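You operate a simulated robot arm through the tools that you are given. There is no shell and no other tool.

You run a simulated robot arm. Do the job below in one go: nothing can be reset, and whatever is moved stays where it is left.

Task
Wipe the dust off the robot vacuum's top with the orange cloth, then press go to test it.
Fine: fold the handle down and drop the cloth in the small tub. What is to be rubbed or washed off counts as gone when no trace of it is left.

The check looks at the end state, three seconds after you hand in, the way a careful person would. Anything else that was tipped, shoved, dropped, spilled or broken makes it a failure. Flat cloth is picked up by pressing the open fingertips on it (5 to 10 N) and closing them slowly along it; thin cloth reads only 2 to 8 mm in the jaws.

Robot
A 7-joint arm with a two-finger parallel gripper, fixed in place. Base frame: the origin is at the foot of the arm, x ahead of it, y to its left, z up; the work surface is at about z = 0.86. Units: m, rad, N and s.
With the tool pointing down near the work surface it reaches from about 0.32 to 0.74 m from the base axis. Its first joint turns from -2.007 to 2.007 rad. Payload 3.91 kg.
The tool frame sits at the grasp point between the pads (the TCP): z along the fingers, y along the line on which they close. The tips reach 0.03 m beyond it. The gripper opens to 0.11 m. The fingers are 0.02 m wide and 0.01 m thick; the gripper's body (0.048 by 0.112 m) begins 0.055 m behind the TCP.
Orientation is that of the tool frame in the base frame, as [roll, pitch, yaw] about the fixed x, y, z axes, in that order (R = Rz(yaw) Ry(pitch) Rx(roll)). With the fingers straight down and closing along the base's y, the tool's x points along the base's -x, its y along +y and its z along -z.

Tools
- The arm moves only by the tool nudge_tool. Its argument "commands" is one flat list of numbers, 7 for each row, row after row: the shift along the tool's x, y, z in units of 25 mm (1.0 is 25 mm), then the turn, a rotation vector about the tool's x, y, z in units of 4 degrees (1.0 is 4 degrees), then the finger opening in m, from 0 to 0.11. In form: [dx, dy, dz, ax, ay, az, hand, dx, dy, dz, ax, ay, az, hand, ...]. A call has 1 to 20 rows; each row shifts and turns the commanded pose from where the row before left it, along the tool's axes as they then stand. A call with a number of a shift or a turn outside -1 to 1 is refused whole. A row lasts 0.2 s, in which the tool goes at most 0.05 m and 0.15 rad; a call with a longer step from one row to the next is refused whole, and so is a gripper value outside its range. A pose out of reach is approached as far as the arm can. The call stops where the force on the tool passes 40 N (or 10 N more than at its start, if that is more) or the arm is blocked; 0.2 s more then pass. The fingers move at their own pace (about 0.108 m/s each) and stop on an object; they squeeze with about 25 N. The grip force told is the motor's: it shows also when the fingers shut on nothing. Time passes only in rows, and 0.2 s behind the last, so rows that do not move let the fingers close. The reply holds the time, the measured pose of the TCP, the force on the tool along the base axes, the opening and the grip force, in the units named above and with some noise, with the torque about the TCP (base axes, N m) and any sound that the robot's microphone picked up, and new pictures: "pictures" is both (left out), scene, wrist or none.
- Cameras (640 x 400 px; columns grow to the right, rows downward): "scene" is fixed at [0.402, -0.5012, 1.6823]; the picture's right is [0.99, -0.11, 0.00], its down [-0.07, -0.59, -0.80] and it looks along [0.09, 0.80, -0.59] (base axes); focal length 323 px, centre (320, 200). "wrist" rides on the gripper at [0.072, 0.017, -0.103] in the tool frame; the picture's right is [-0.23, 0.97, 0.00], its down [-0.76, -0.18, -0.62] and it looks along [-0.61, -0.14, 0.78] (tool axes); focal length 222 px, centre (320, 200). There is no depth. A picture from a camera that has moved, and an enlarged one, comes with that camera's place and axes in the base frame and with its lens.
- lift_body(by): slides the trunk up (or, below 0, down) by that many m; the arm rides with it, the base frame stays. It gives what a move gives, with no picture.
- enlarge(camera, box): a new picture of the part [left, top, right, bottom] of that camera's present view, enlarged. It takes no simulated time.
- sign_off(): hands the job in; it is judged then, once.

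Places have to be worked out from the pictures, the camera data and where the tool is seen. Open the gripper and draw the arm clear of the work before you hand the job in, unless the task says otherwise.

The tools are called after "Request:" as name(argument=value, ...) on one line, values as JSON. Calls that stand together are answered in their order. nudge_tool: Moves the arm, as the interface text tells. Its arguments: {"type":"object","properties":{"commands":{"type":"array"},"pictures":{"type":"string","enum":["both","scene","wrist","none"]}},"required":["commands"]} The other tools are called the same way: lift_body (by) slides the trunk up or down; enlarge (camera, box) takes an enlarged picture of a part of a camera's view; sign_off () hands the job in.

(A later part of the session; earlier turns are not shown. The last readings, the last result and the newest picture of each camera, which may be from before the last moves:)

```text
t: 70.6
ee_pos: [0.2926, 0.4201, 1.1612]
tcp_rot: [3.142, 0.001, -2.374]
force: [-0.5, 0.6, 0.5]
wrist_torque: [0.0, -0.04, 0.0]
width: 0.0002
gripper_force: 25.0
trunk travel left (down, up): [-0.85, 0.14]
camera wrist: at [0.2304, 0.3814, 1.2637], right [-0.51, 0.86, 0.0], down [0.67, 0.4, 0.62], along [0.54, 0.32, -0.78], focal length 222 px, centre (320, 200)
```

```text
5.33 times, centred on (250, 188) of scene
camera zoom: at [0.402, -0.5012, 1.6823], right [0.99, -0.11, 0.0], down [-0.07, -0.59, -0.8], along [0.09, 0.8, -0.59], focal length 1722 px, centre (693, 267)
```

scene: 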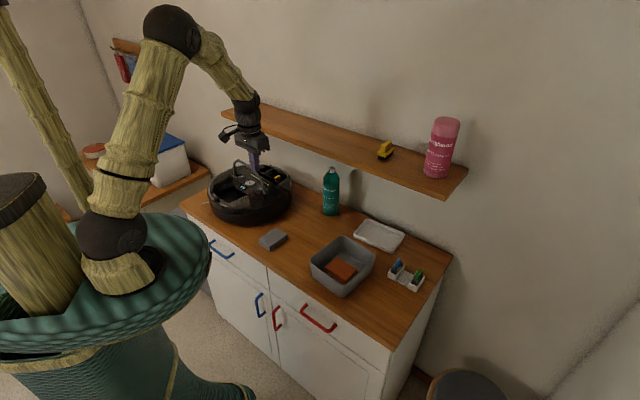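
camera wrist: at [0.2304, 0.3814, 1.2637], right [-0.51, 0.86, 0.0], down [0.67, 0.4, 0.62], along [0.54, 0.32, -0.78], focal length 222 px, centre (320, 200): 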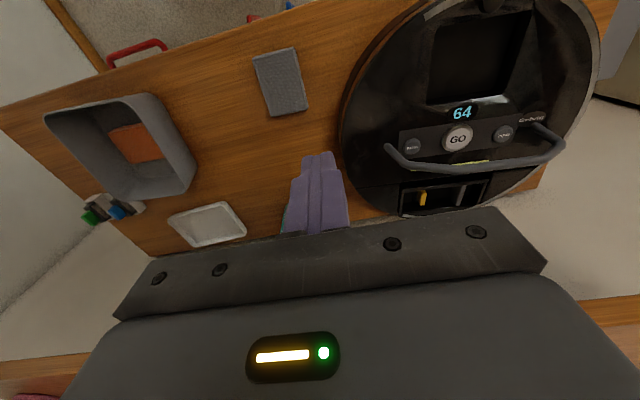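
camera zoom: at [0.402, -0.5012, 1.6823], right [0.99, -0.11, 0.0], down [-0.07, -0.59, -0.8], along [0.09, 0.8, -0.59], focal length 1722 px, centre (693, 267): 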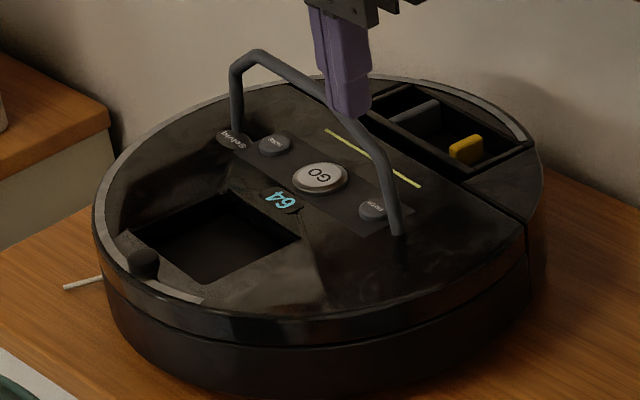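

The lid is clean in both cameras. Now I'll study the handle and its hinge in the wrist view.

Request:
enlarge(camera="wrist", box=[340, 0, 620, 220])

Request:
enlarge(camera="wrist", box=[370, 90, 580, 220])

Request:
enlarge(camera="scene", box=[225, 155, 285, 205])

```text
1.82 times, centred on (480, 110) of wrist
camera zoom: at [0.2304, 0.3814, 1.2637], right [-0.51, 0.86, 0.0], down [0.67, 0.4, 0.62], along [0.54, 0.32, -0.78], focal length 404 px, centre (29, 364)
```

zoom: 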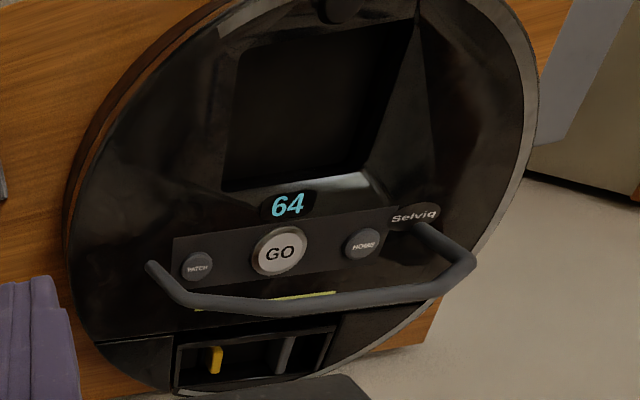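

```text
3.05 times, centred on (475, 155) of wrist
camera zoom: at [0.2304, 0.3814, 1.2637], right [-0.51, 0.86, 0.0], down [0.67, 0.4, 0.62], along [0.54, 0.32, -0.78], focal length 677 px, centre (-152, 337)
```

zoom: 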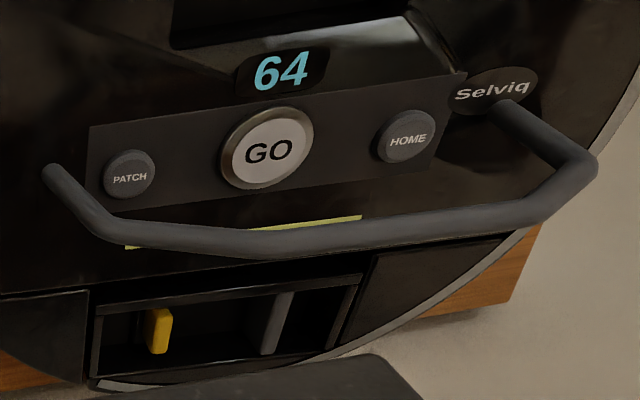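

```text
8.00 times, centred on (255, 180) of scene
camera zoom: at [0.402, -0.5012, 1.6823], right [0.99, -0.11, 0.0], down [-0.07, -0.59, -0.8], along [0.09, 0.8, -0.59], focal length 2584 px, centre (840, 360)
```

zoom: 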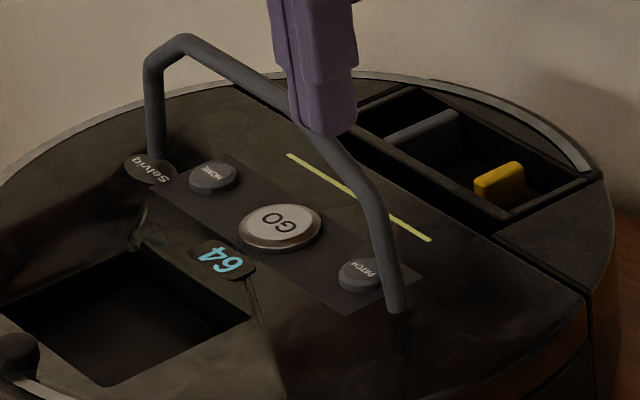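

The handle stands nearly upright over the GO row, with hinge ends near (0.304, 0.536) and (0.175, 0.694). I'll turn the tool so the two fingers can straddle the bar across its folding direction, staying clear of the shelf.

Request:
nudge_tool(commands=[0, 0, 0, 0, 0, -1, 0.0, 0, 0, 0, 0, 0, -1, 0.01, 0, 0, 0, 0, 0, -1, 0.02, 0, 0, 0, 0, 0, -1, 0.03, 0, 0, 0, 0, 0, -1, 0.04, 0, 0, 0, 0, 0, -1, 0.044, 0, 0, 0, 0, 0, -1, 0.044, 0, 0, 0, 0, 0, -1, 0.044, 0, 0, 0, 0, 0, -1, 0.044, 0, 0, 0, 0, 0, -1, 0.044, 0, 0, 0, 0, 0, -1, 0.044, 0, 0, 0, 0, 0, -1, 0.044, 0, 0, 0, 0, 0, -1, 0.044, 0, 0, 0, 0, 0, -1, 0.044, 0, 0, 0, 0, 0, -1, 0.044, 0, 0, 0, 0, 0, -1, 0.044, 0, 0, 0, 0, 0, -1, 0.044, 0, 0, 0, 0, 0, -1, 0.044, 0, 0, 0, 0, 0, -1, 0.044, 0, 0, 0, 0, 0, -1, 0.044], pictures="both")

Request:
enlarge(camera="scene", box=[205, 110, 305, 210])

```text
t: 74.8
ee_pos: [0.2938, 0.4194, 1.1626]
tcp_rot: [3.141, -0.001, -0.976]
force: [0.6, -0.1, -0.4]
wrist_torque: [0.03, -0.05, 0.0]
width: 0.0439
gripper_force: 0.1
trunk travel left (down, up): [-0.85, 0.14]
camera wrist: at [0.3215, 0.3502, 1.2645], right [-0.93, -0.36, 0.0], down [-0.28, 0.73, 0.62], along [-0.22, 0.58, -0.78], focal length 222 px, centre (320, 200)
```

scene: 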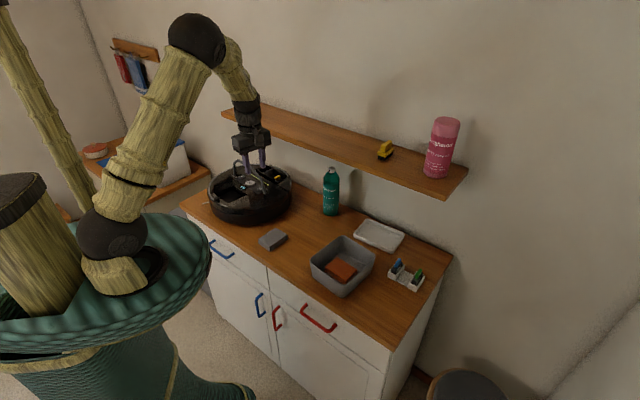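
wrist: 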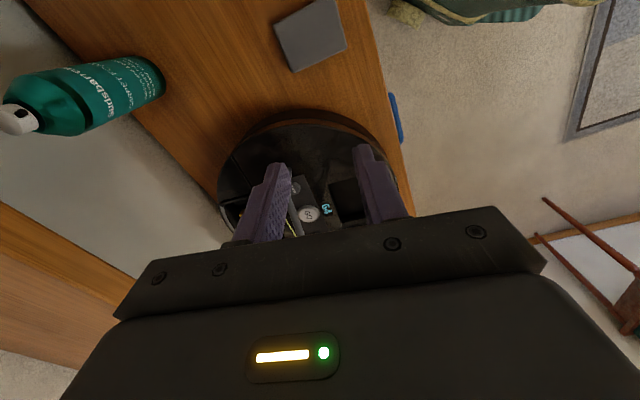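

```text
4.00 times, centred on (255, 160) of scene
camera zoom: at [0.402, -0.5012, 1.6823], right [0.99, -0.11, 0.0], down [-0.07, -0.59, -0.8], along [0.09, 0.8, -0.59], focal length 1292 px, centre (580, 360)
```

zoom: 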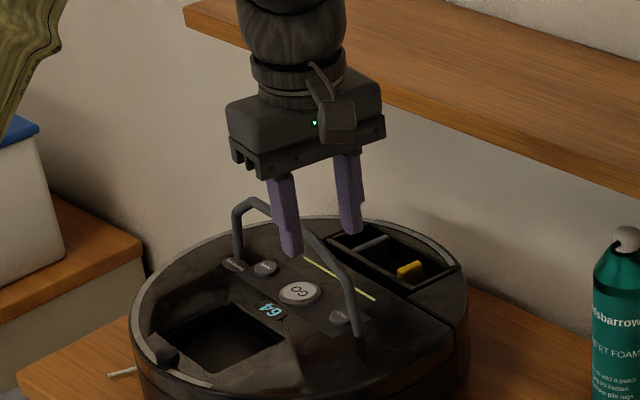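

The wrist camera now looks down along the handle, so I'll enlarge that region to see which way it leans.

Request:
enlarge(camera="wrist", box=[210, 100, 410, 240])

Request:
enlarge(camera="wrist", box=[0, 180, 240, 340])

```text
2.86 times, centred on (310, 170) of wrist
camera zoom: at [0.3215, 0.3502, 1.2645], right [-0.93, -0.36, 0.0], down [-0.28, 0.73, 0.62], along [-0.22, 0.58, -0.78], focal length 635 px, centre (349, 286)
```

zoom: 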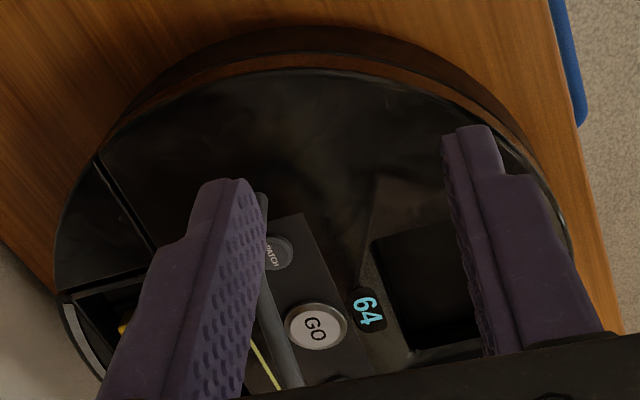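

```text
2.50 times, centred on (120, 260) of wrist
camera zoom: at [0.3215, 0.3502, 1.2645], right [-0.93, -0.36, 0.0], down [-0.28, 0.73, 0.62], along [-0.22, 0.58, -0.78], focal length 555 px, centre (820, 50)
```

zoom: 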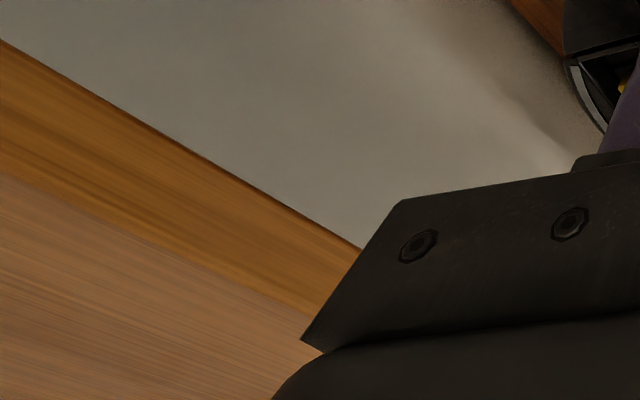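

The shelf's front edge comes out at about 7–8 cm behind the handle plane, with its underside at 1.164, so there is room. I'll move the open fingers above the middle of the bar, tips still about 4 cm above it.

Request:
nudge_tool(commands=[0, 0, 0, 0, 0, -1, 0.044, -0.938, -0.368, 0.26, 0, 0, 0, 0.044, -0.938, -0.368, 0.26, 0, 0, 0, 0.044, -0.938, -0.368, 0.26, 0, 0, 0, 0.044, -0.938, -0.368, 0.26, 0, 0, 0, 0.044, -0.938, -0.368, 0.26, 0, 0, 0, 0.044, -0.938, -0.368, 0.26, 0, 0, 0, 0.044, -0.938, -0.368, 0.26, 0, 0, 0, 0.044, -0.938, -0.368, 0.26, 0, 0, 0, 0.044], pictures="both")

Request:
enlarge(camera="scene", box=[205, 110, 295, 210])

Request:
enlarge(camera="wrist", box=[200, 60, 440, 240])

```text
t: 76.8
ee_pos: [0.2358, 0.6137, 1.1087]
tcp_rot: [3.141, -0.001, -0.908]
force: [0.3, -0.3, 0.3]
wrist_torque: [0.01, -0.01, 0.0]
width: 0.0438
gripper_force: 0.0
trunk travel left (down, up): [-0.85, 0.14]
camera wrist: at [0.2682, 0.5456, 1.2121], right [-0.91, -0.42, 0.0], down [-0.33, 0.71, 0.62], along [-0.26, 0.56, -0.78], focal length 222 px, centre (320, 200)
```

scene: 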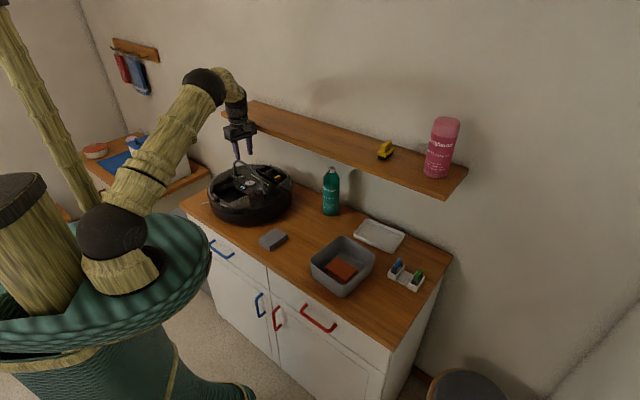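
wrist: 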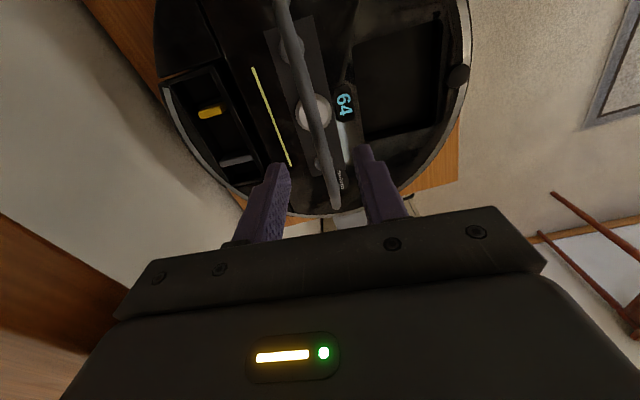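

```text
4.00 times, centred on (250, 160) of scene
camera zoom: at [0.402, -0.5012, 1.6823], right [0.99, -0.11, 0.0], down [-0.07, -0.59, -0.8], along [0.09, 0.8, -0.59], focal length 1292 px, centre (600, 360)
```

zoom: 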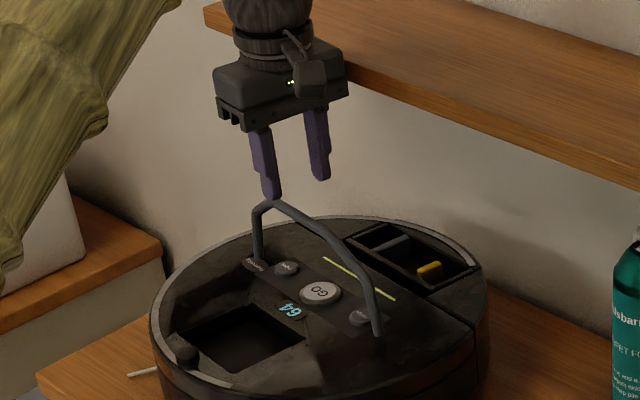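

```text
2.22 times, centred on (320, 150) of wrist
camera zoom: at [0.2682, 0.5456, 1.2121], right [-0.91, -0.42, 0.0], down [-0.33, 0.71, 0.62], along [-0.26, 0.56, -0.78], focal length 494 px, centre (320, 311)
```

zoom: 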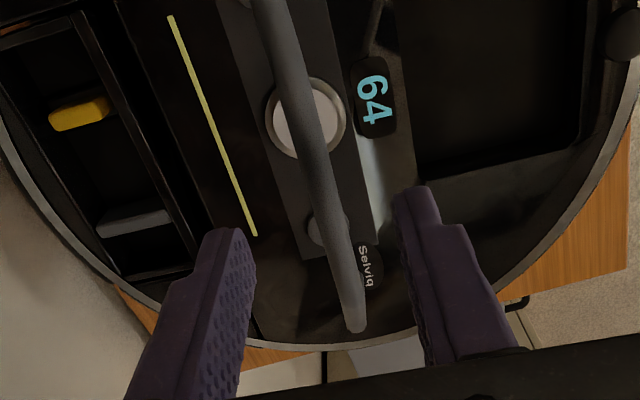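

The view is nearly straight down the handle plane. The bar is upright to within a few mm and runs between the two fingers. I'll lower so the fingers straddle the bar without touching it.

Request:
nudge_tool(commands=[0, 0, 0.8, 0, 0, 0, 0.044, 0, 0, 0.8, 0, 0, 0, 0.044, 0, 0, 0.8, 0, 0, 0, 0.044], pictures="both")

Request:
enlarge(camera="scene", box=[205, 120, 295, 210])

Request:
enlarge(camera="wrist", box=[200, 60, 440, 240])

```text
t: 77.6
ee_pos: [0.2354, 0.6128, 1.0482]
tcp_rot: [3.141, -0.002, -0.908]
force: [0.5, 0.3, -0.1]
wrist_torque: [-0.02, 0.0, -0.02]
width: 0.0441
gripper_force: 0.1
trunk travel left (down, up): [-0.85, 0.14]
camera wrist: at [0.2687, 0.5447, 1.1519], right [-0.91, -0.42, 0.0], down [-0.33, 0.71, 0.62], along [-0.26, 0.56, -0.78], focal length 222 px, centre (320, 200)
```

scene: 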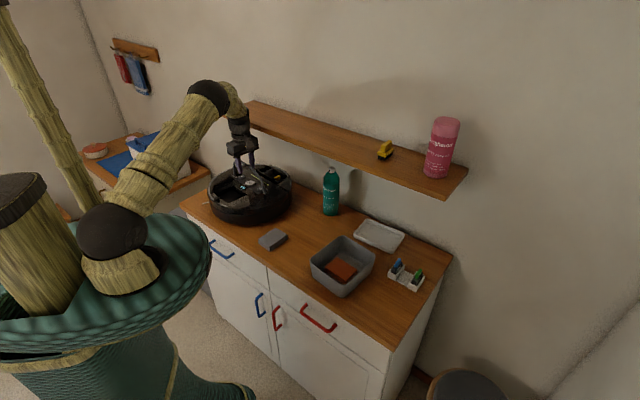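
wrist: 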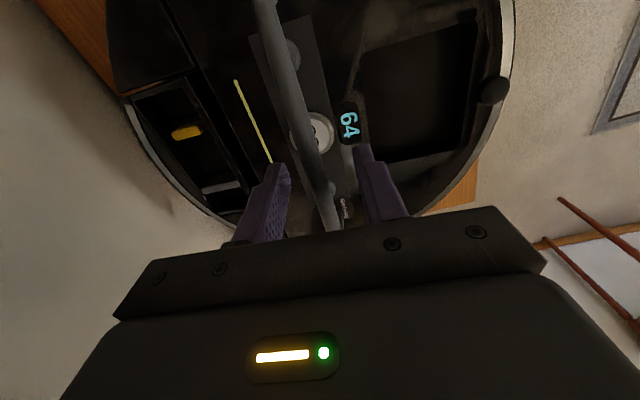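

```text
4.44 times, centred on (250, 165) of scene
camera zoom: at [0.402, -0.5012, 1.6823], right [0.99, -0.11, 0.0], down [-0.07, -0.59, -0.8], along [0.09, 0.8, -0.59], focal length 1435 px, centre (631, 356)
```

zoom: 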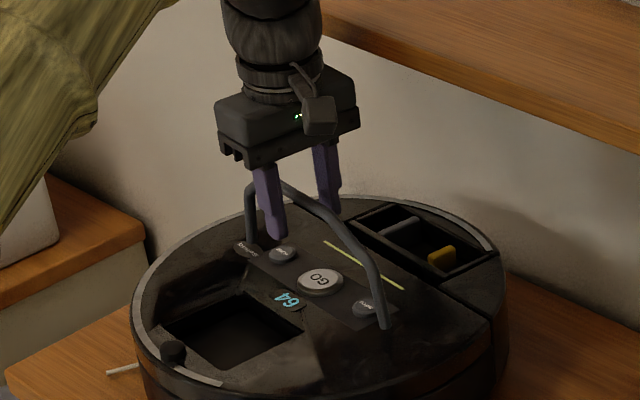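

```text
2.22 times, centred on (320, 150) of wrist
camera zoom: at [0.2687, 0.5447, 1.1519], right [-0.91, -0.42, 0.0], down [-0.33, 0.71, 0.62], along [-0.26, 0.56, -0.78], focal length 494 px, centre (320, 311)
```

zoom: 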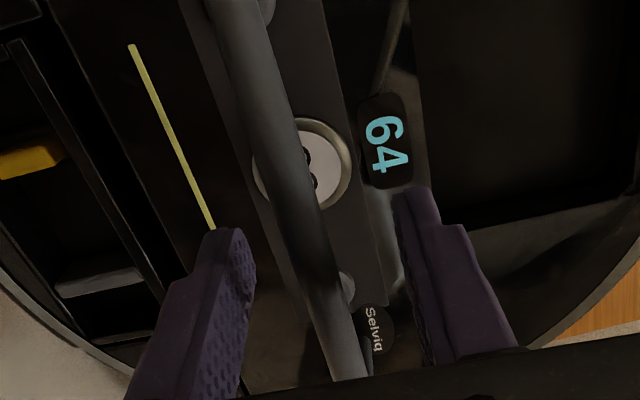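

The fingers straddle the bar with about 16 mm of play each side. I'll try the robot-side direction first: move 15 mm to just meet the bar, then read the force.

Request:
nudge_tool(commands=[0, 0.3, 0, 0, 0, 0, 0.044, 0, 0.3, 0, 0, 0, 0, 0.044, 0, 0.12, 0, 0, 0, 0, 0.044], pictures="both")

Request:
enlarge(camera="scene", box=[205, 120, 295, 210])

Request:
enlarge(camera="wrist", box=[200, 60, 440, 240])

```text
t: 78.4
ee_pos: [0.2221, 0.6023, 1.0505]
tcp_rot: [-3.141, 0.001, -0.908]
force: [-0.1, -0.1, -0.4]
wrist_torque: [-0.02, 0.02, 0.0]
width: 0.0439
gripper_force: 0.0
trunk travel left (down, up): [-0.85, 0.14]
camera wrist: at [0.2549, 0.5335, 1.1524], right [-0.91, -0.42, 0.0], down [-0.33, 0.71, 0.62], along [-0.26, 0.57, -0.78], focal length 222 px, centre (320, 200)
```

scene: 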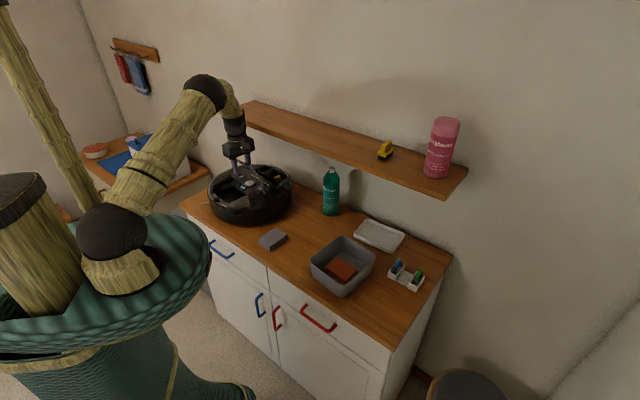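
wrist: 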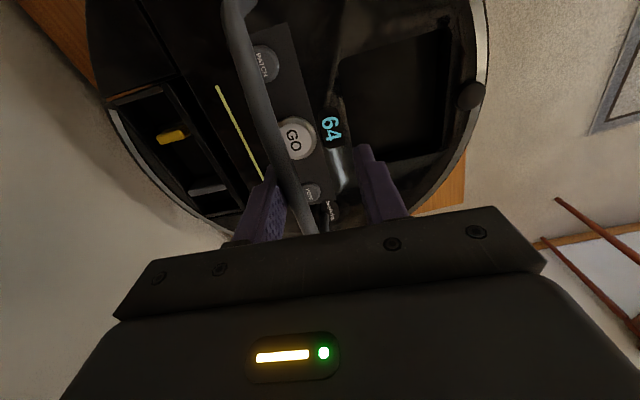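

```text
4.44 times, centred on (250, 165) of scene
camera zoom: at [0.402, -0.5012, 1.6823], right [0.99, -0.11, 0.0], down [-0.07, -0.59, -0.8], along [0.09, 0.8, -0.59], focal length 1435 px, centre (631, 356)
```

zoom: 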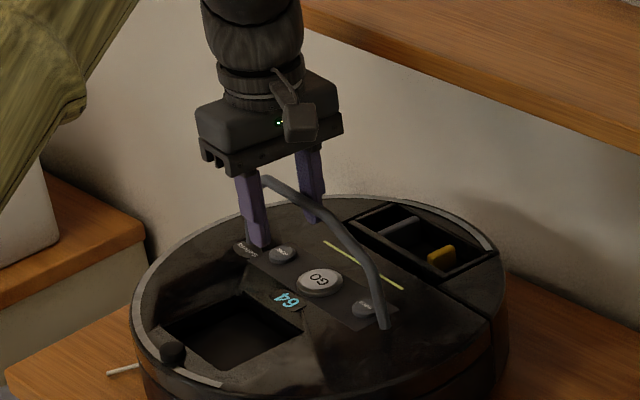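

```text
2.22 times, centred on (320, 150) of wrist
camera zoom: at [0.2549, 0.5335, 1.1524], right [-0.91, -0.42, 0.0], down [-0.33, 0.71, 0.62], along [-0.26, 0.57, -0.78], focal length 494 px, centre (320, 311)
```

zoom: 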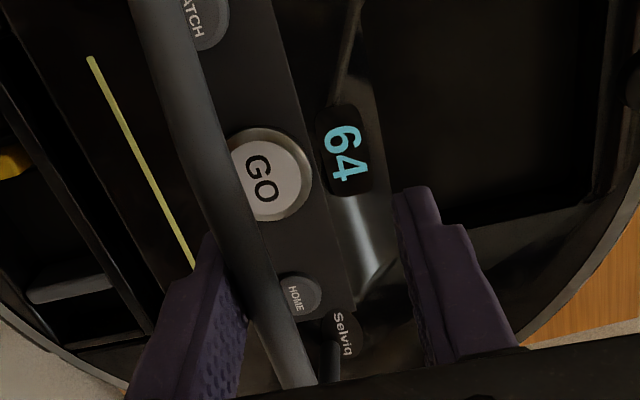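

The left finger is now right at the bar with no force yet. I'll push 4 mm further and see whether the bar gives.

Request:
nudge_tool(commands=[0, 0.08, 0, 0, 0, 0, 0.044, 0, 0.08, 0, 0, 0, 0, 0.044], pictures="both")

Request:
enlarge(camera="wrist", box=[200, 60, 440, 240])

Request:
enlarge(camera="scene", box=[205, 120, 295, 210])

```text
t: 79.0
ee_pos: [0.2198, 0.6, 1.0511]
tcp_rot: [3.141, 0.001, -0.907]
force: [0.9, -0.8, -0.9]
wrist_torque: [-0.01, -0.01, 0.01]
width: 0.0442
gripper_force: 0.6
trunk travel left (down, up): [-0.85, 0.14]
camera wrist: at [0.2514, 0.5311, 1.1526], right [-0.91, -0.42, 0.0], down [-0.33, 0.71, 0.62], along [-0.26, 0.57, -0.78], focal length 222 px, centre (320, 200)
```

scene: 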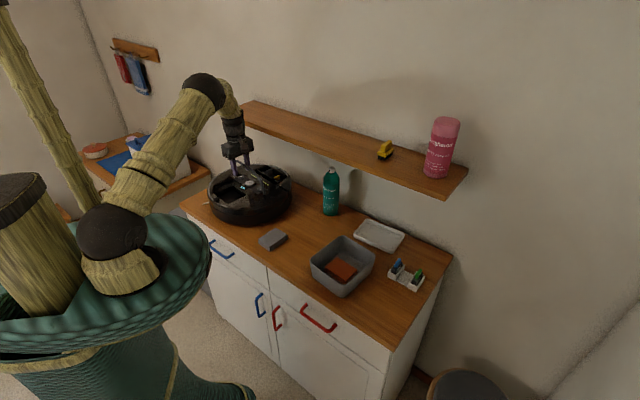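
wrist: 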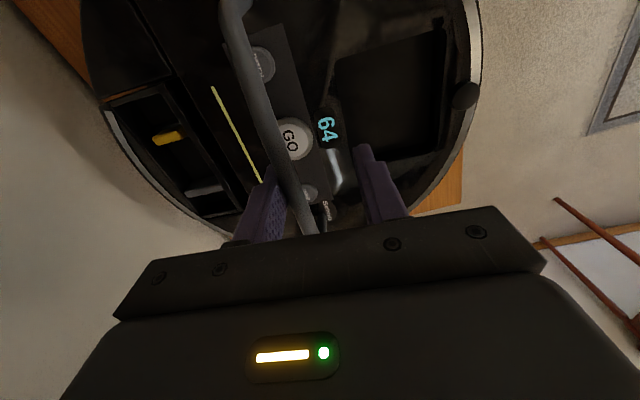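

```text
2.22 times, centred on (320, 150) of wrist
camera zoom: at [0.2514, 0.5311, 1.1526], right [-0.91, -0.42, 0.0], down [-0.33, 0.71, 0.62], along [-0.26, 0.57, -0.78], focal length 494 px, centre (320, 311)
```

zoom: 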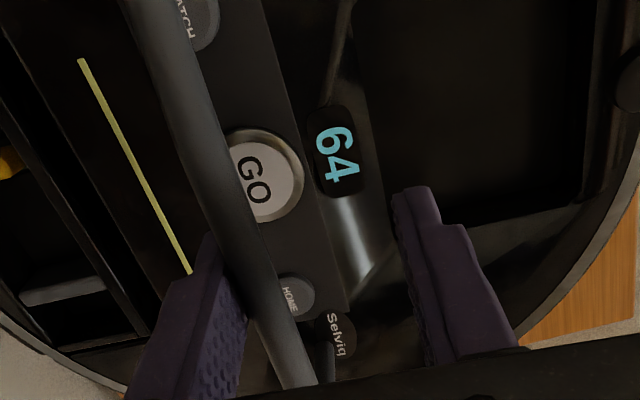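

```text
4.44 times, centred on (250, 165) of scene
camera zoom: at [0.402, -0.5012, 1.6823], right [0.99, -0.11, 0.0], down [-0.07, -0.59, -0.8], along [0.09, 0.8, -0.59], focal length 1435 px, centre (631, 356)
```

zoom: 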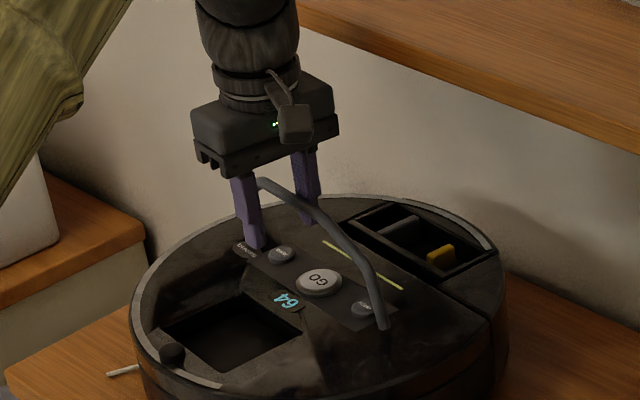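

The bar appears to move with the finger while the vacuum stays put, at under 1 N. I'll push another 10 mm, easing down slightly along the arc.

Request:
nudge_tool(commands=[0, 0.2, 0, 0, 0, 0, 0.044, 0, 0.2, 0.02, 0, 0, 0, 0.044], pictures="both")

Request:
enlarge(camera="wrist", box=[200, 60, 440, 240])

Request:
enlarge(camera="scene", box=[205, 120, 295, 210])

```text
t: 79.6
ee_pos: [0.2114, 0.5937, 1.0498]
tcp_rot: [3.14, 0.0, -0.908]
force: [0.4, -0.8, 0.4]
wrist_torque: [-0.01, -0.02, 0.01]
width: 0.0439
gripper_force: 0.1
trunk travel left (down, up): [-0.85, 0.14]
camera wrist: at [0.2433, 0.5248, 1.152], right [-0.91, -0.42, 0.0], down [-0.33, 0.71, 0.62], along [-0.26, 0.57, -0.78], focal length 222 px, centre (320, 200)
```

scene: 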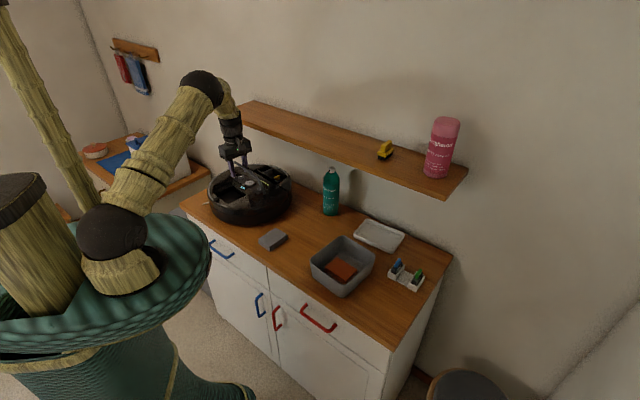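
wrist: 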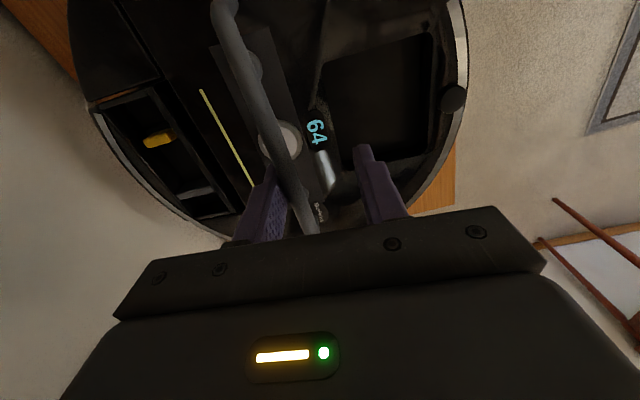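

```text
2.22 times, centred on (320, 150) of wrist
camera zoom: at [0.2433, 0.5248, 1.152], right [-0.91, -0.42, 0.0], down [-0.33, 0.71, 0.62], along [-0.26, 0.57, -0.78], focal length 494 px, centre (320, 311)
```

zoom: 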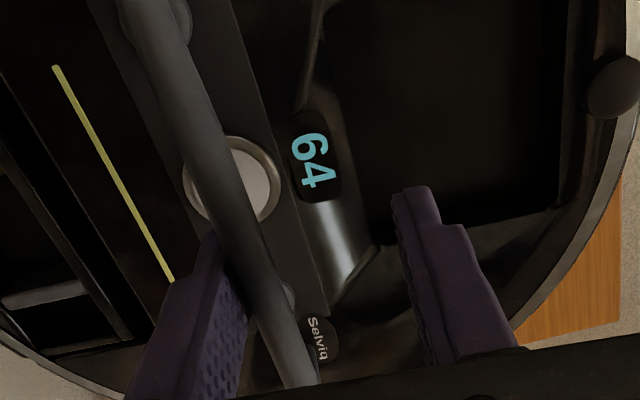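

```text
4.44 times, centred on (250, 165) of scene
camera zoom: at [0.402, -0.5012, 1.6823], right [0.99, -0.11, 0.0], down [-0.07, -0.59, -0.8], along [0.09, 0.8, -0.59], focal length 1435 px, centre (631, 356)
```

zoom: 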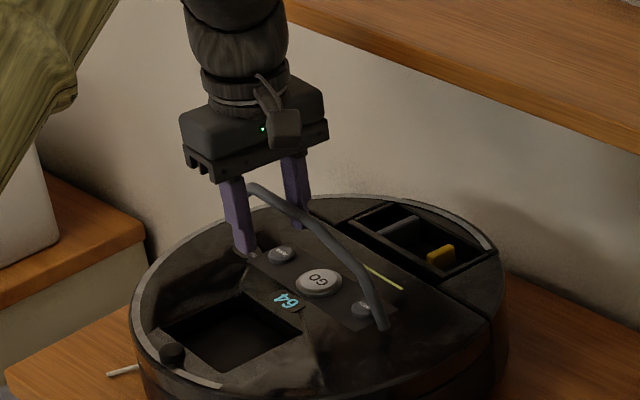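

It's clearly folding toward the robot side with almost no force, and the vacuum isn't moving. I'll follow the arc to about 45°.

Request:
nudge_tool(commands=[0, 0.36, 0.1, 0, 0, 0, 0.044, 0, 0.36, 0.2, 0, 0, 0, 0.044, 0, 0.36, 0.25, 0, 0, 0, 0.044, 0, 0.36, 0.32, 0, 0, 0, 0.044], pictures="both")

Request:
enlarge(camera="wrist", box=[200, 60, 440, 240])

Request:
enlarge(camera="scene", box=[205, 120, 295, 210])

```text
t: 80.6
ee_pos: [0.1828, 0.5716, 1.0273]
tcp_rot: [3.141, 0.0, -0.908]
force: [-0.9, -0.4, 0.4]
wrist_torque: [-0.02, 0.0, -0.04]
width: 0.0441
gripper_force: 0.1
trunk travel left (down, up): [-0.85, 0.14]
camera wrist: at [0.2149, 0.5032, 1.1298], right [-0.91, -0.42, 0.0], down [-0.33, 0.71, 0.62], along [-0.26, 0.57, -0.78], focal length 222 px, centre (320, 200)
```

scene: 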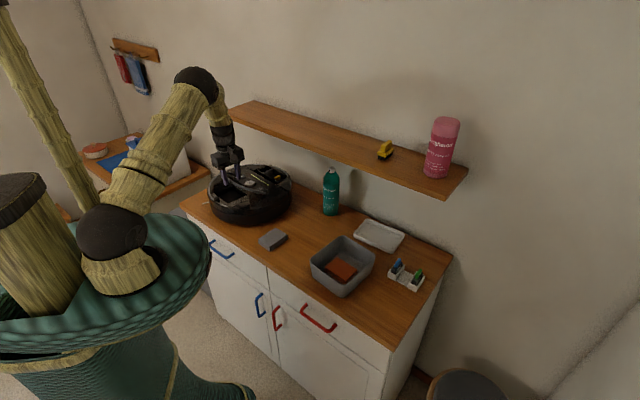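
wrist: 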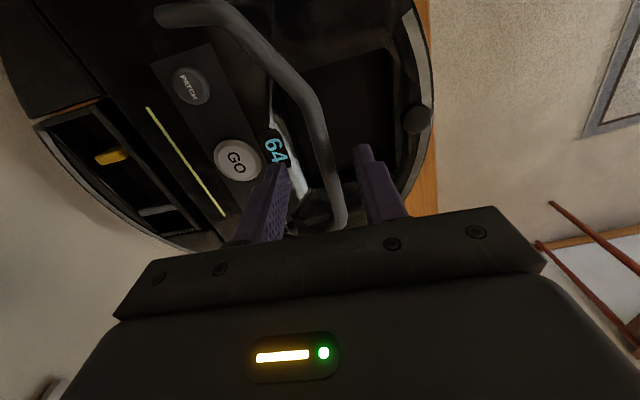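

```text
2.22 times, centred on (320, 150) of wrist
camera zoom: at [0.2149, 0.5032, 1.1298], right [-0.91, -0.42, 0.0], down [-0.33, 0.71, 0.62], along [-0.26, 0.57, -0.78], focal length 494 px, centre (320, 311)
```

zoom: 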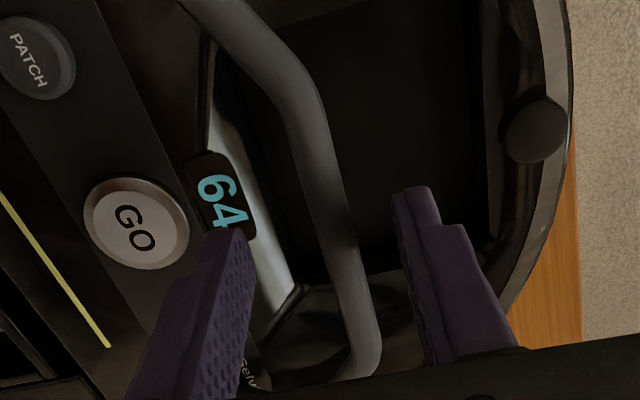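

```text
4.44 times, centred on (250, 165) of scene
camera zoom: at [0.402, -0.5012, 1.6823], right [0.99, -0.11, 0.0], down [-0.07, -0.59, -0.8], along [0.09, 0.8, -0.59], focal length 1435 px, centre (631, 356)
```

zoom: 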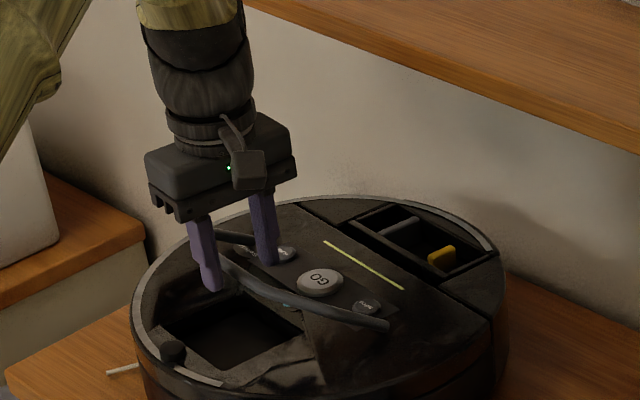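

The handle has dropped over by itself toward the bin side. I'll raise the fingers clear and check whether it lies fully flat.

Request:
nudge_tool(commands=[0, 0, -0.8, 0, 0, 0, 0.044, 0, 0, -1, 0, 0, 0, 0.044, 0, 0, -1, 0, 0, 0, 0.044, 0, 0.6, -0.6, 0, 0, 0, 0.044, 0, 0.8, 0, 0, 0, 0, 0.044], pictures="both")

Request:
enlarge(camera="scene", box=[205, 150, 295, 220])

Request:
enlarge(camera="wrist", box=[160, 0, 440, 210])

```text
t: 81.8
ee_pos: [0.1544, 0.5492, 1.112]
tcp_rot: [-3.14, 0.002, -0.908]
force: [0.1, 0.2, -0.3]
wrist_torque: [0.0, 0.03, 0.01]
width: 0.0439
gripper_force: 0.1
trunk travel left (down, up): [-0.85, 0.14]
camera wrist: at [0.187, 0.481, 1.2152], right [-0.91, -0.42, 0.0], down [-0.33, 0.71, 0.62], along [-0.26, 0.57, -0.78], focal length 222 px, centre (320, 200)
```

scene: 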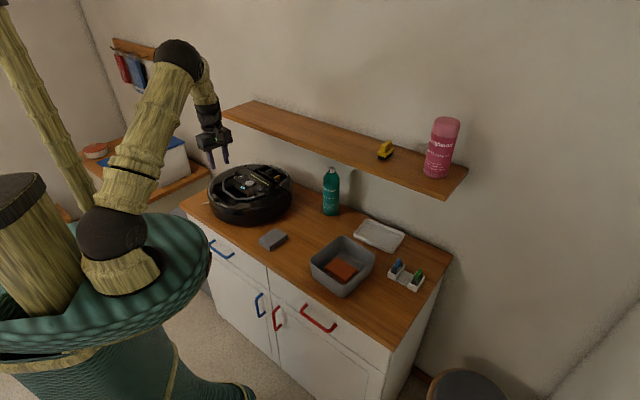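
wrist: 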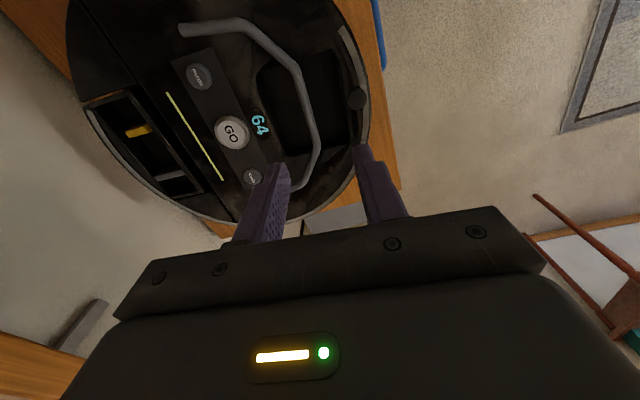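

```text
5.71 times, centred on (250, 185) of scene
camera zoom: at [0.402, -0.5012, 1.6823], right [0.99, -0.11, 0.0], down [-0.07, -0.59, -0.8], along [0.09, 0.8, -0.59], focal length 1845 px, centre (720, 286)
```

zoom: 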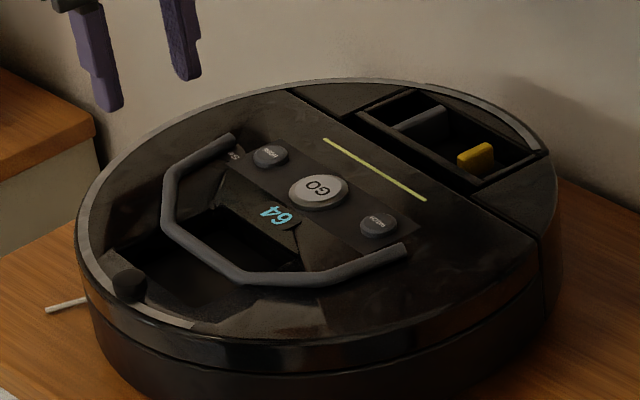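

```text
1.90 times, centred on (300, 105) of wrist
camera zoom: at [0.187, 0.481, 1.2152], right [-0.91, -0.42, 0.0], down [-0.33, 0.71, 0.62], along [-0.26, 0.57, -0.78], focal length 423 px, centre (358, 381)
```

zoom: 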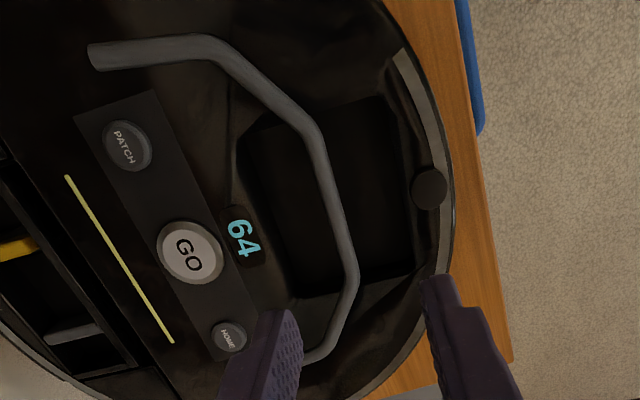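

The handle now lies flat over the bin side (bar height about 0.956–0.965), leaving GO fully exposed at about (0.240, 0.6155, 0.965). I'll close the fingers and move above GO.

Request:
nudge_tool(commands=[0, -0.866, 0, 0, 0, 0, 0.02, 0, -0.866, 0, 0, 0, 0, 0.0, 0, -0.866, 0, 0, 0, 0, 0.0, 0, -0.866, 0, 0, 0, 0, 0.0, 0, -0.866, 0, 0, 0, 0, 0.0, 0, 0, 0.9, 0, 0, 0, 0.0, 0, 0, 0.9, 0, 0, 0, 0.0, 0, 0, 0.9, 0, 0, 0, 0.0], pictures="both")

Request:
enlarge(camera="scene", box=[205, 130, 295, 210])

Request:
enlarge(camera="wrist", box=[200, 60, 440, 240])

```text
t: 83.6
ee_pos: [0.24, 0.617, 1.0441]
tcp_rot: [3.141, -0.001, -0.906]
force: [0.0, -0.6, 0.7]
wrist_torque: [0.0, 0.0, 0.01]
width: 0.0
gripper_force: 24.9
trunk travel left (down, up): [-0.85, 0.14]
camera wrist: at [0.2724, 0.549, 1.1467], right [-0.91, -0.42, 0.0], down [-0.33, 0.71, 0.62], along [-0.26, 0.57, -0.78], focal length 222 px, centre (320, 200)
```

scene: 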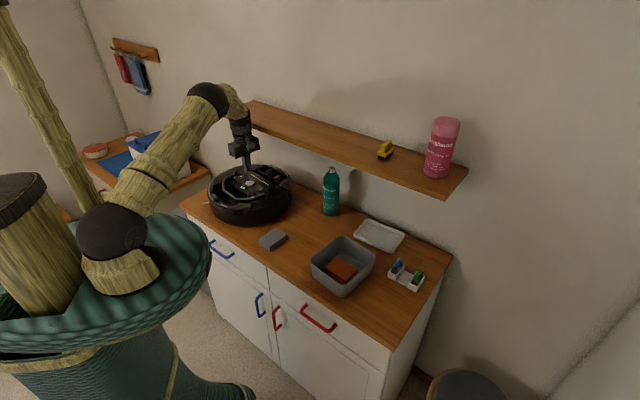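
wrist: 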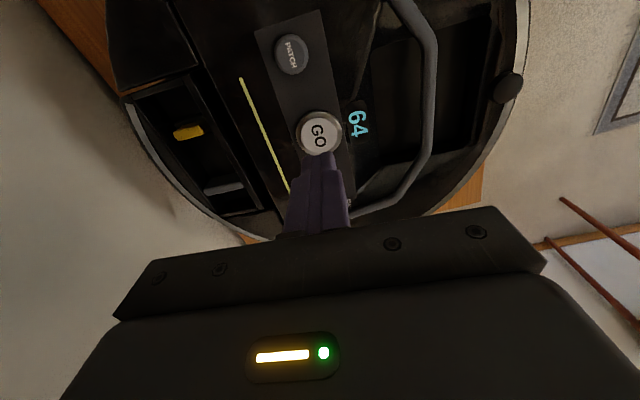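

```text
5.00 times, centred on (250, 170) of scene
camera zoom: at [0.402, -0.5012, 1.6823], right [0.99, -0.11, 0.0], down [-0.07, -0.59, -0.8], along [0.09, 0.8, -0.59], focal length 1615 px, centre (670, 350)
```

zoom: 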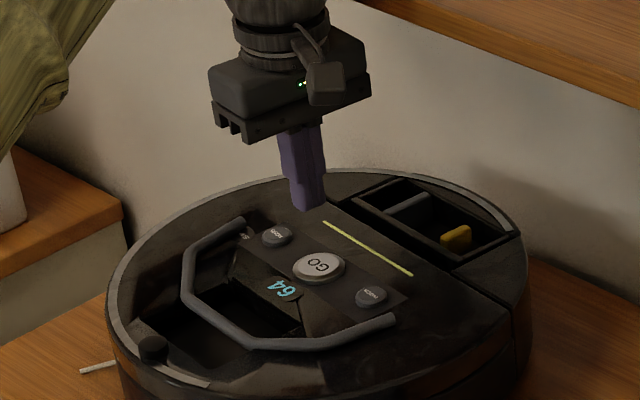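

```text
2.22 times, centred on (320, 150) of wrist
camera zoom: at [0.2724, 0.549, 1.1467], right [-0.91, -0.42, 0.0], down [-0.33, 0.71, 0.62], along [-0.26, 0.57, -0.78], focal length 494 px, centre (320, 311)
```

zoom: 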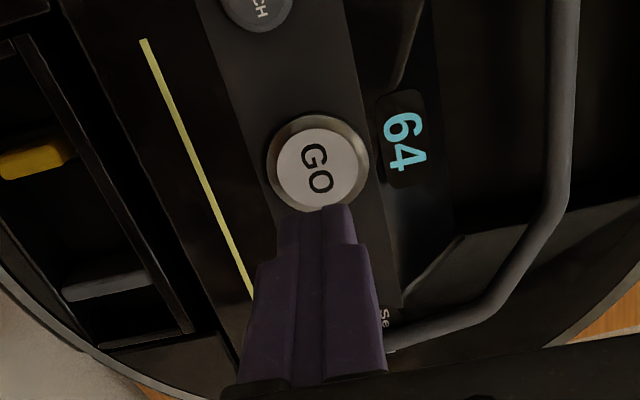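

The tool axis projects right onto the GO cap. I'll lower to just above it.

Request:
nudge_tool(commands=[0, 0, 0.7, 0, 0, 0, 0.0, 0, 0, 0.7, 0, 0, 0, 0.0], pictures="scene")

Request:
enlarge(camera="scene", box=[215, 150, 285, 210])

```text
t: 84.2
ee_pos: [0.2397, 0.6169, 1.0087]
tcp_rot: [-3.141, -0.002, -0.91]
force: [0.9, 0.3, 0.2]
wrist_torque: [-0.04, -0.02, -0.03]
width: 0.0
gripper_force: 24.7
trunk travel left (down, up): [-0.85, 0.14]
```

scene: 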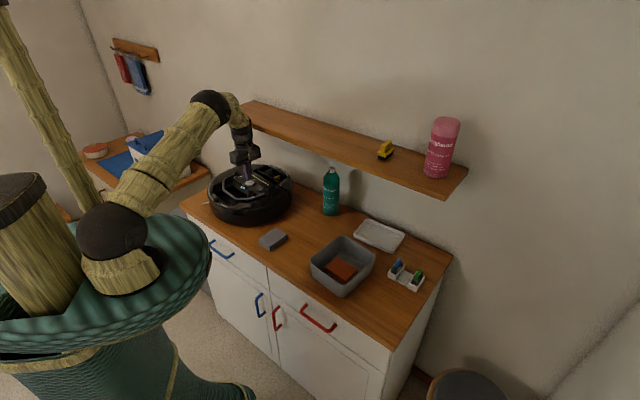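

```text
6.67 times, centred on (250, 180) of scene
camera zoom: at [0.402, -0.5012, 1.6823], right [0.99, -0.11, 0.0], down [-0.07, -0.59, -0.8], along [0.09, 0.8, -0.59], focal length 2153 px, centre (787, 333)
```

zoom: 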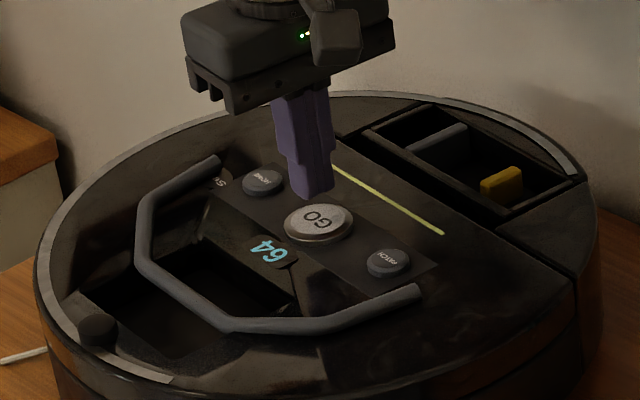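

The tip is about 1 cm above the button. I'll step down and watch for force and sound.

Request:
nudge_tool(commands=[0, 0, 0.12, 0, 0, 0, 0.0, 0, 0, 0.12, 0, 0, 0, 0.0, 0, 0, 0.1, 0, 0, 0, 0.0], pictures="none")

```text
t: 85.0
ee_pos: [0.2405, 0.6153, 0.9996]
tcp_rot: [-3.141, 0.0, -0.906]
force: [0.0, 0.8, -0.7]
wrist_torque: [-0.03, 0.0, 0.0]
width: 0.0003
gripper_force: 25.4
trunk travel left (down, up): [-0.85, 0.14]
```

No contact yet with the tip near 0.970. I'll continue in 1.5 mm steps.

Request:
nudge_tool(commands=[0, 0, 0.06, 0, 0, 0, 0.0, 0, 0, 0.06, 0, 0, 0, 0.0], pictures="none")

```text
t: 85.6
ee_pos: [0.2389, 0.6165, 0.9973]
tcp_rot: [-3.141, 0.0, -0.909]
force: [0.3, 0.7, 0.4]
wrist_torque: [0.0, 0.01, -0.02]
width: 0.0
gripper_force: 25.0
trunk travel left (down, up): [-0.85, 0.14]
```

Still free at tip 0.967, so another 3 mm.

Request:
nudge_tool(commands=[0, 0, 0.06, 0, 0, 0, 0.0, 0, 0, 0.06, 0, 0, 0, 0.0], pictures="none")

```text
t: 86.2
ee_pos: [0.2401, 0.6151, 0.9956]
tcp_rot: [3.141, 0.0, -0.909]
force: [0.4, -0.3, 0.5]
wrist_torque: [0.02, -0.01, 0.0]
width: 0.0
gripper_force: 24.8
trunk travel left (down, up): [-0.85, 0.14]
```

Tip near 0.965 and still no force. I'll go down another 3 mm.

Request:
nudge_tool(commands=[0, 0, 0.06, 0, 0, 0, 0.0, 0, 0, 0.06, 0, 0, 0, 0.0], pictures="scene")

Request:
enlarge(camera="scene", box=[215, 150, 285, 210])

```text
t: 86.8
ee_pos: [0.241, 0.6157, 0.9922]
tcp_rot: [3.142, 0.0, -0.909]
force: [-0.6, -0.3, -0.5]
wrist_torque: [0.01, 0.0, 0.01]
width: 0.0
gripper_force: 24.3
trunk travel left (down, up): [-0.85, 0.14]
```

scene: 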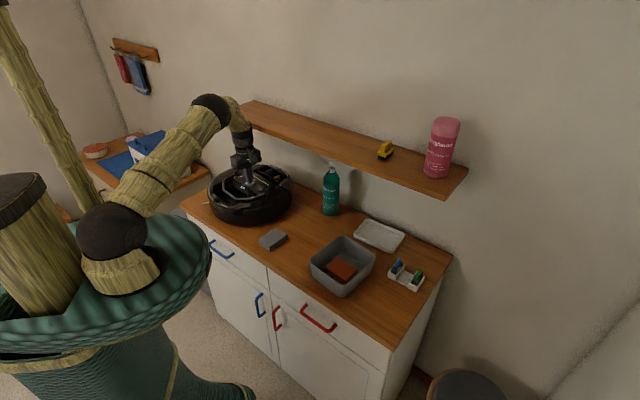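

```text
6.67 times, centred on (250, 180) of scene
camera zoom: at [0.402, -0.5012, 1.6823], right [0.99, -0.11, 0.0], down [-0.07, -0.59, -0.8], along [0.09, 0.8, -0.59], focal length 2153 px, centre (787, 333)
```

zoom: 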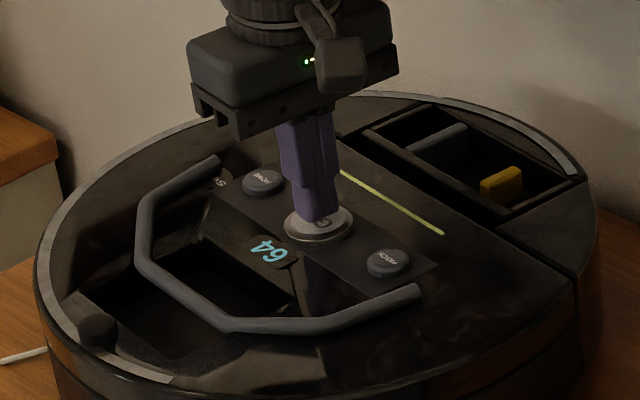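

The fingertips are right over the middle of GO and nearly touching. I'll continue in 1.5 mm steps.

Request:
nudge_tool(commands=[0, 0, 0.06, 0, 0, 0, 0.0], pictures="none")

```text
t: 87.2
ee_pos: [0.2412, 0.6162, 0.9899]
tcp_rot: [-3.142, 0.0, -0.908]
force: [0.8, -0.1, 0.1]
wrist_torque: [-0.01, 0.02, -0.02]
width: 0.0
gripper_force: 25.1
trunk travel left (down, up): [-0.85, 0.14]
```

Still free. Another 1.5 mm.

Request:
nudge_tool(commands=[0, 0, 0.06, 0, 0, 0, 0.0], pictures="none")

```text
t: 87.6
ee_pos: [0.2409, 0.6167, 0.9894]
tcp_rot: [-3.141, 0.001, -0.906]
force: [-0.3, 0.3, -0.3]
wrist_torque: [-0.01, 0.02, 0.02]
width: 0.0002
gripper_force: 25.0
trunk travel left (down, up): [-0.85, 0.14]
```

I'll keep going in 1.5 mm steps.

Request:
nudge_tool(commands=[0, 0, 0.06, 0, 0, 0, 0.0], pictures="none")

```text
t: 88.0
ee_pos: [0.2408, 0.616, 0.9886]
tcp_rot: [-3.141, -0.001, -0.907]
force: [-0.6, -0.2, 0.0]
wrist_torque: [0.01, 0.02, -0.01]
width: 0.0
gripper_force: 24.9
trunk travel left (down, up): [-0.85, 0.14]
```

No force yet at commanded 0.987. Next 1.5 mm step.

Request:
nudge_tool(commands=[0, 0, 0.06, 0, 0, 0, 0.0], pictures="none")

```text
t: 88.4
ee_pos: [0.2409, 0.6155, 0.9865]
tcp_rot: [3.141, 0.0, -0.907]
force: [-0.3, 0.3, -0.4]
wrist_torque: [0.0, -0.01, 0.03]
width: 0.0
gripper_force: 25.2
trunk travel left (down, up): [-0.85, 0.14]
```

Still nothing at tip 0.957, so another step with a picture.

Request:
nudge_tool(commands=[0, 0, 0.06, 0, 0, 0, 0.0], pictures="scene")

Request:
enlarge(camera="scene", box=[225, 160, 275, 205])

```text
t: 88.8
ee_pos: [0.2405, 0.6147, 0.9859]
tcp_rot: [-3.141, -0.001, -0.906]
force: [0.3, -0.9, 0.7]
wrist_torque: [-0.01, -0.02, 0.0]
width: 0.0
gripper_force: 24.9
trunk travel left (down, up): [-0.85, 0.14]
```

scene: 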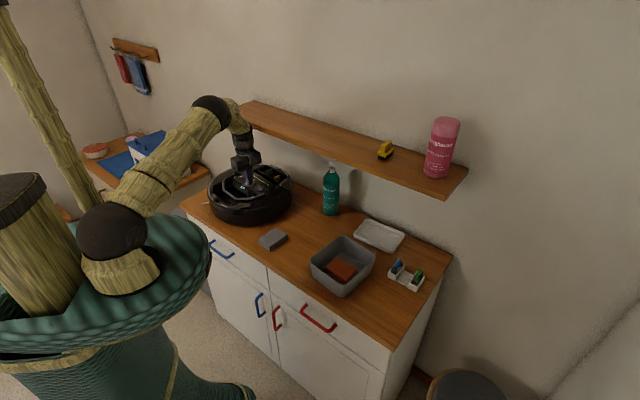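

```text
8.89 times, centred on (250, 182) of scene
camera zoom: at [0.402, -0.5012, 1.6823], right [0.99, -0.11, 0.0], down [-0.07, -0.59, -0.8], along [0.09, 0.8, -0.59], focal length 2871 px, centre (942, 356)
```

zoom: 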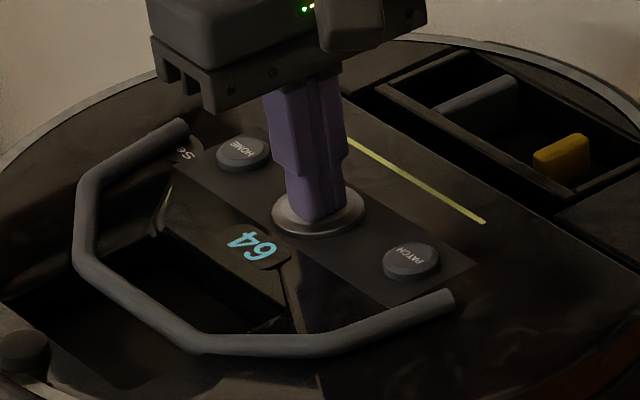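

The fingertips sit squarely inside the GO ring and are about to touch. Next step.

Request:
nudge_tool(commands=[0, 0, 0.05, 0, 0, 0, 0.0], pictures="none")

```text
t: 89.2
ee_pos: [0.2404, 0.6157, 0.9837]
tcp_rot: [3.141, 0.0, -0.908]
force: [0.1, 0.4, 2.1]
wrist_torque: [0.03, -0.02, -0.02]
width: 0.0
gripper_force: 24.9
trunk travel left (down, up): [-0.85, 0.14]
```

Contact begins at 2.1 N. I'll press on in 1 mm steps, looking for the click or beep.

Request:
nudge_tool(commands=[0, 0, 0.05, 0, 0, 0, 0.0], pictures="none")

```text
t: 89.6
ee_pos: [0.2412, 0.6166, 0.9829]
tcp_rot: [-3.14, -0.001, -0.908]
force: [2.0, -1.6, 4.1]
wrist_torque: [-0.05, -0.02, 0.0]
width: 0.0
gripper_force: 25.1
trunk travel left (down, up): [-0.85, 0.14]
heard: click
```

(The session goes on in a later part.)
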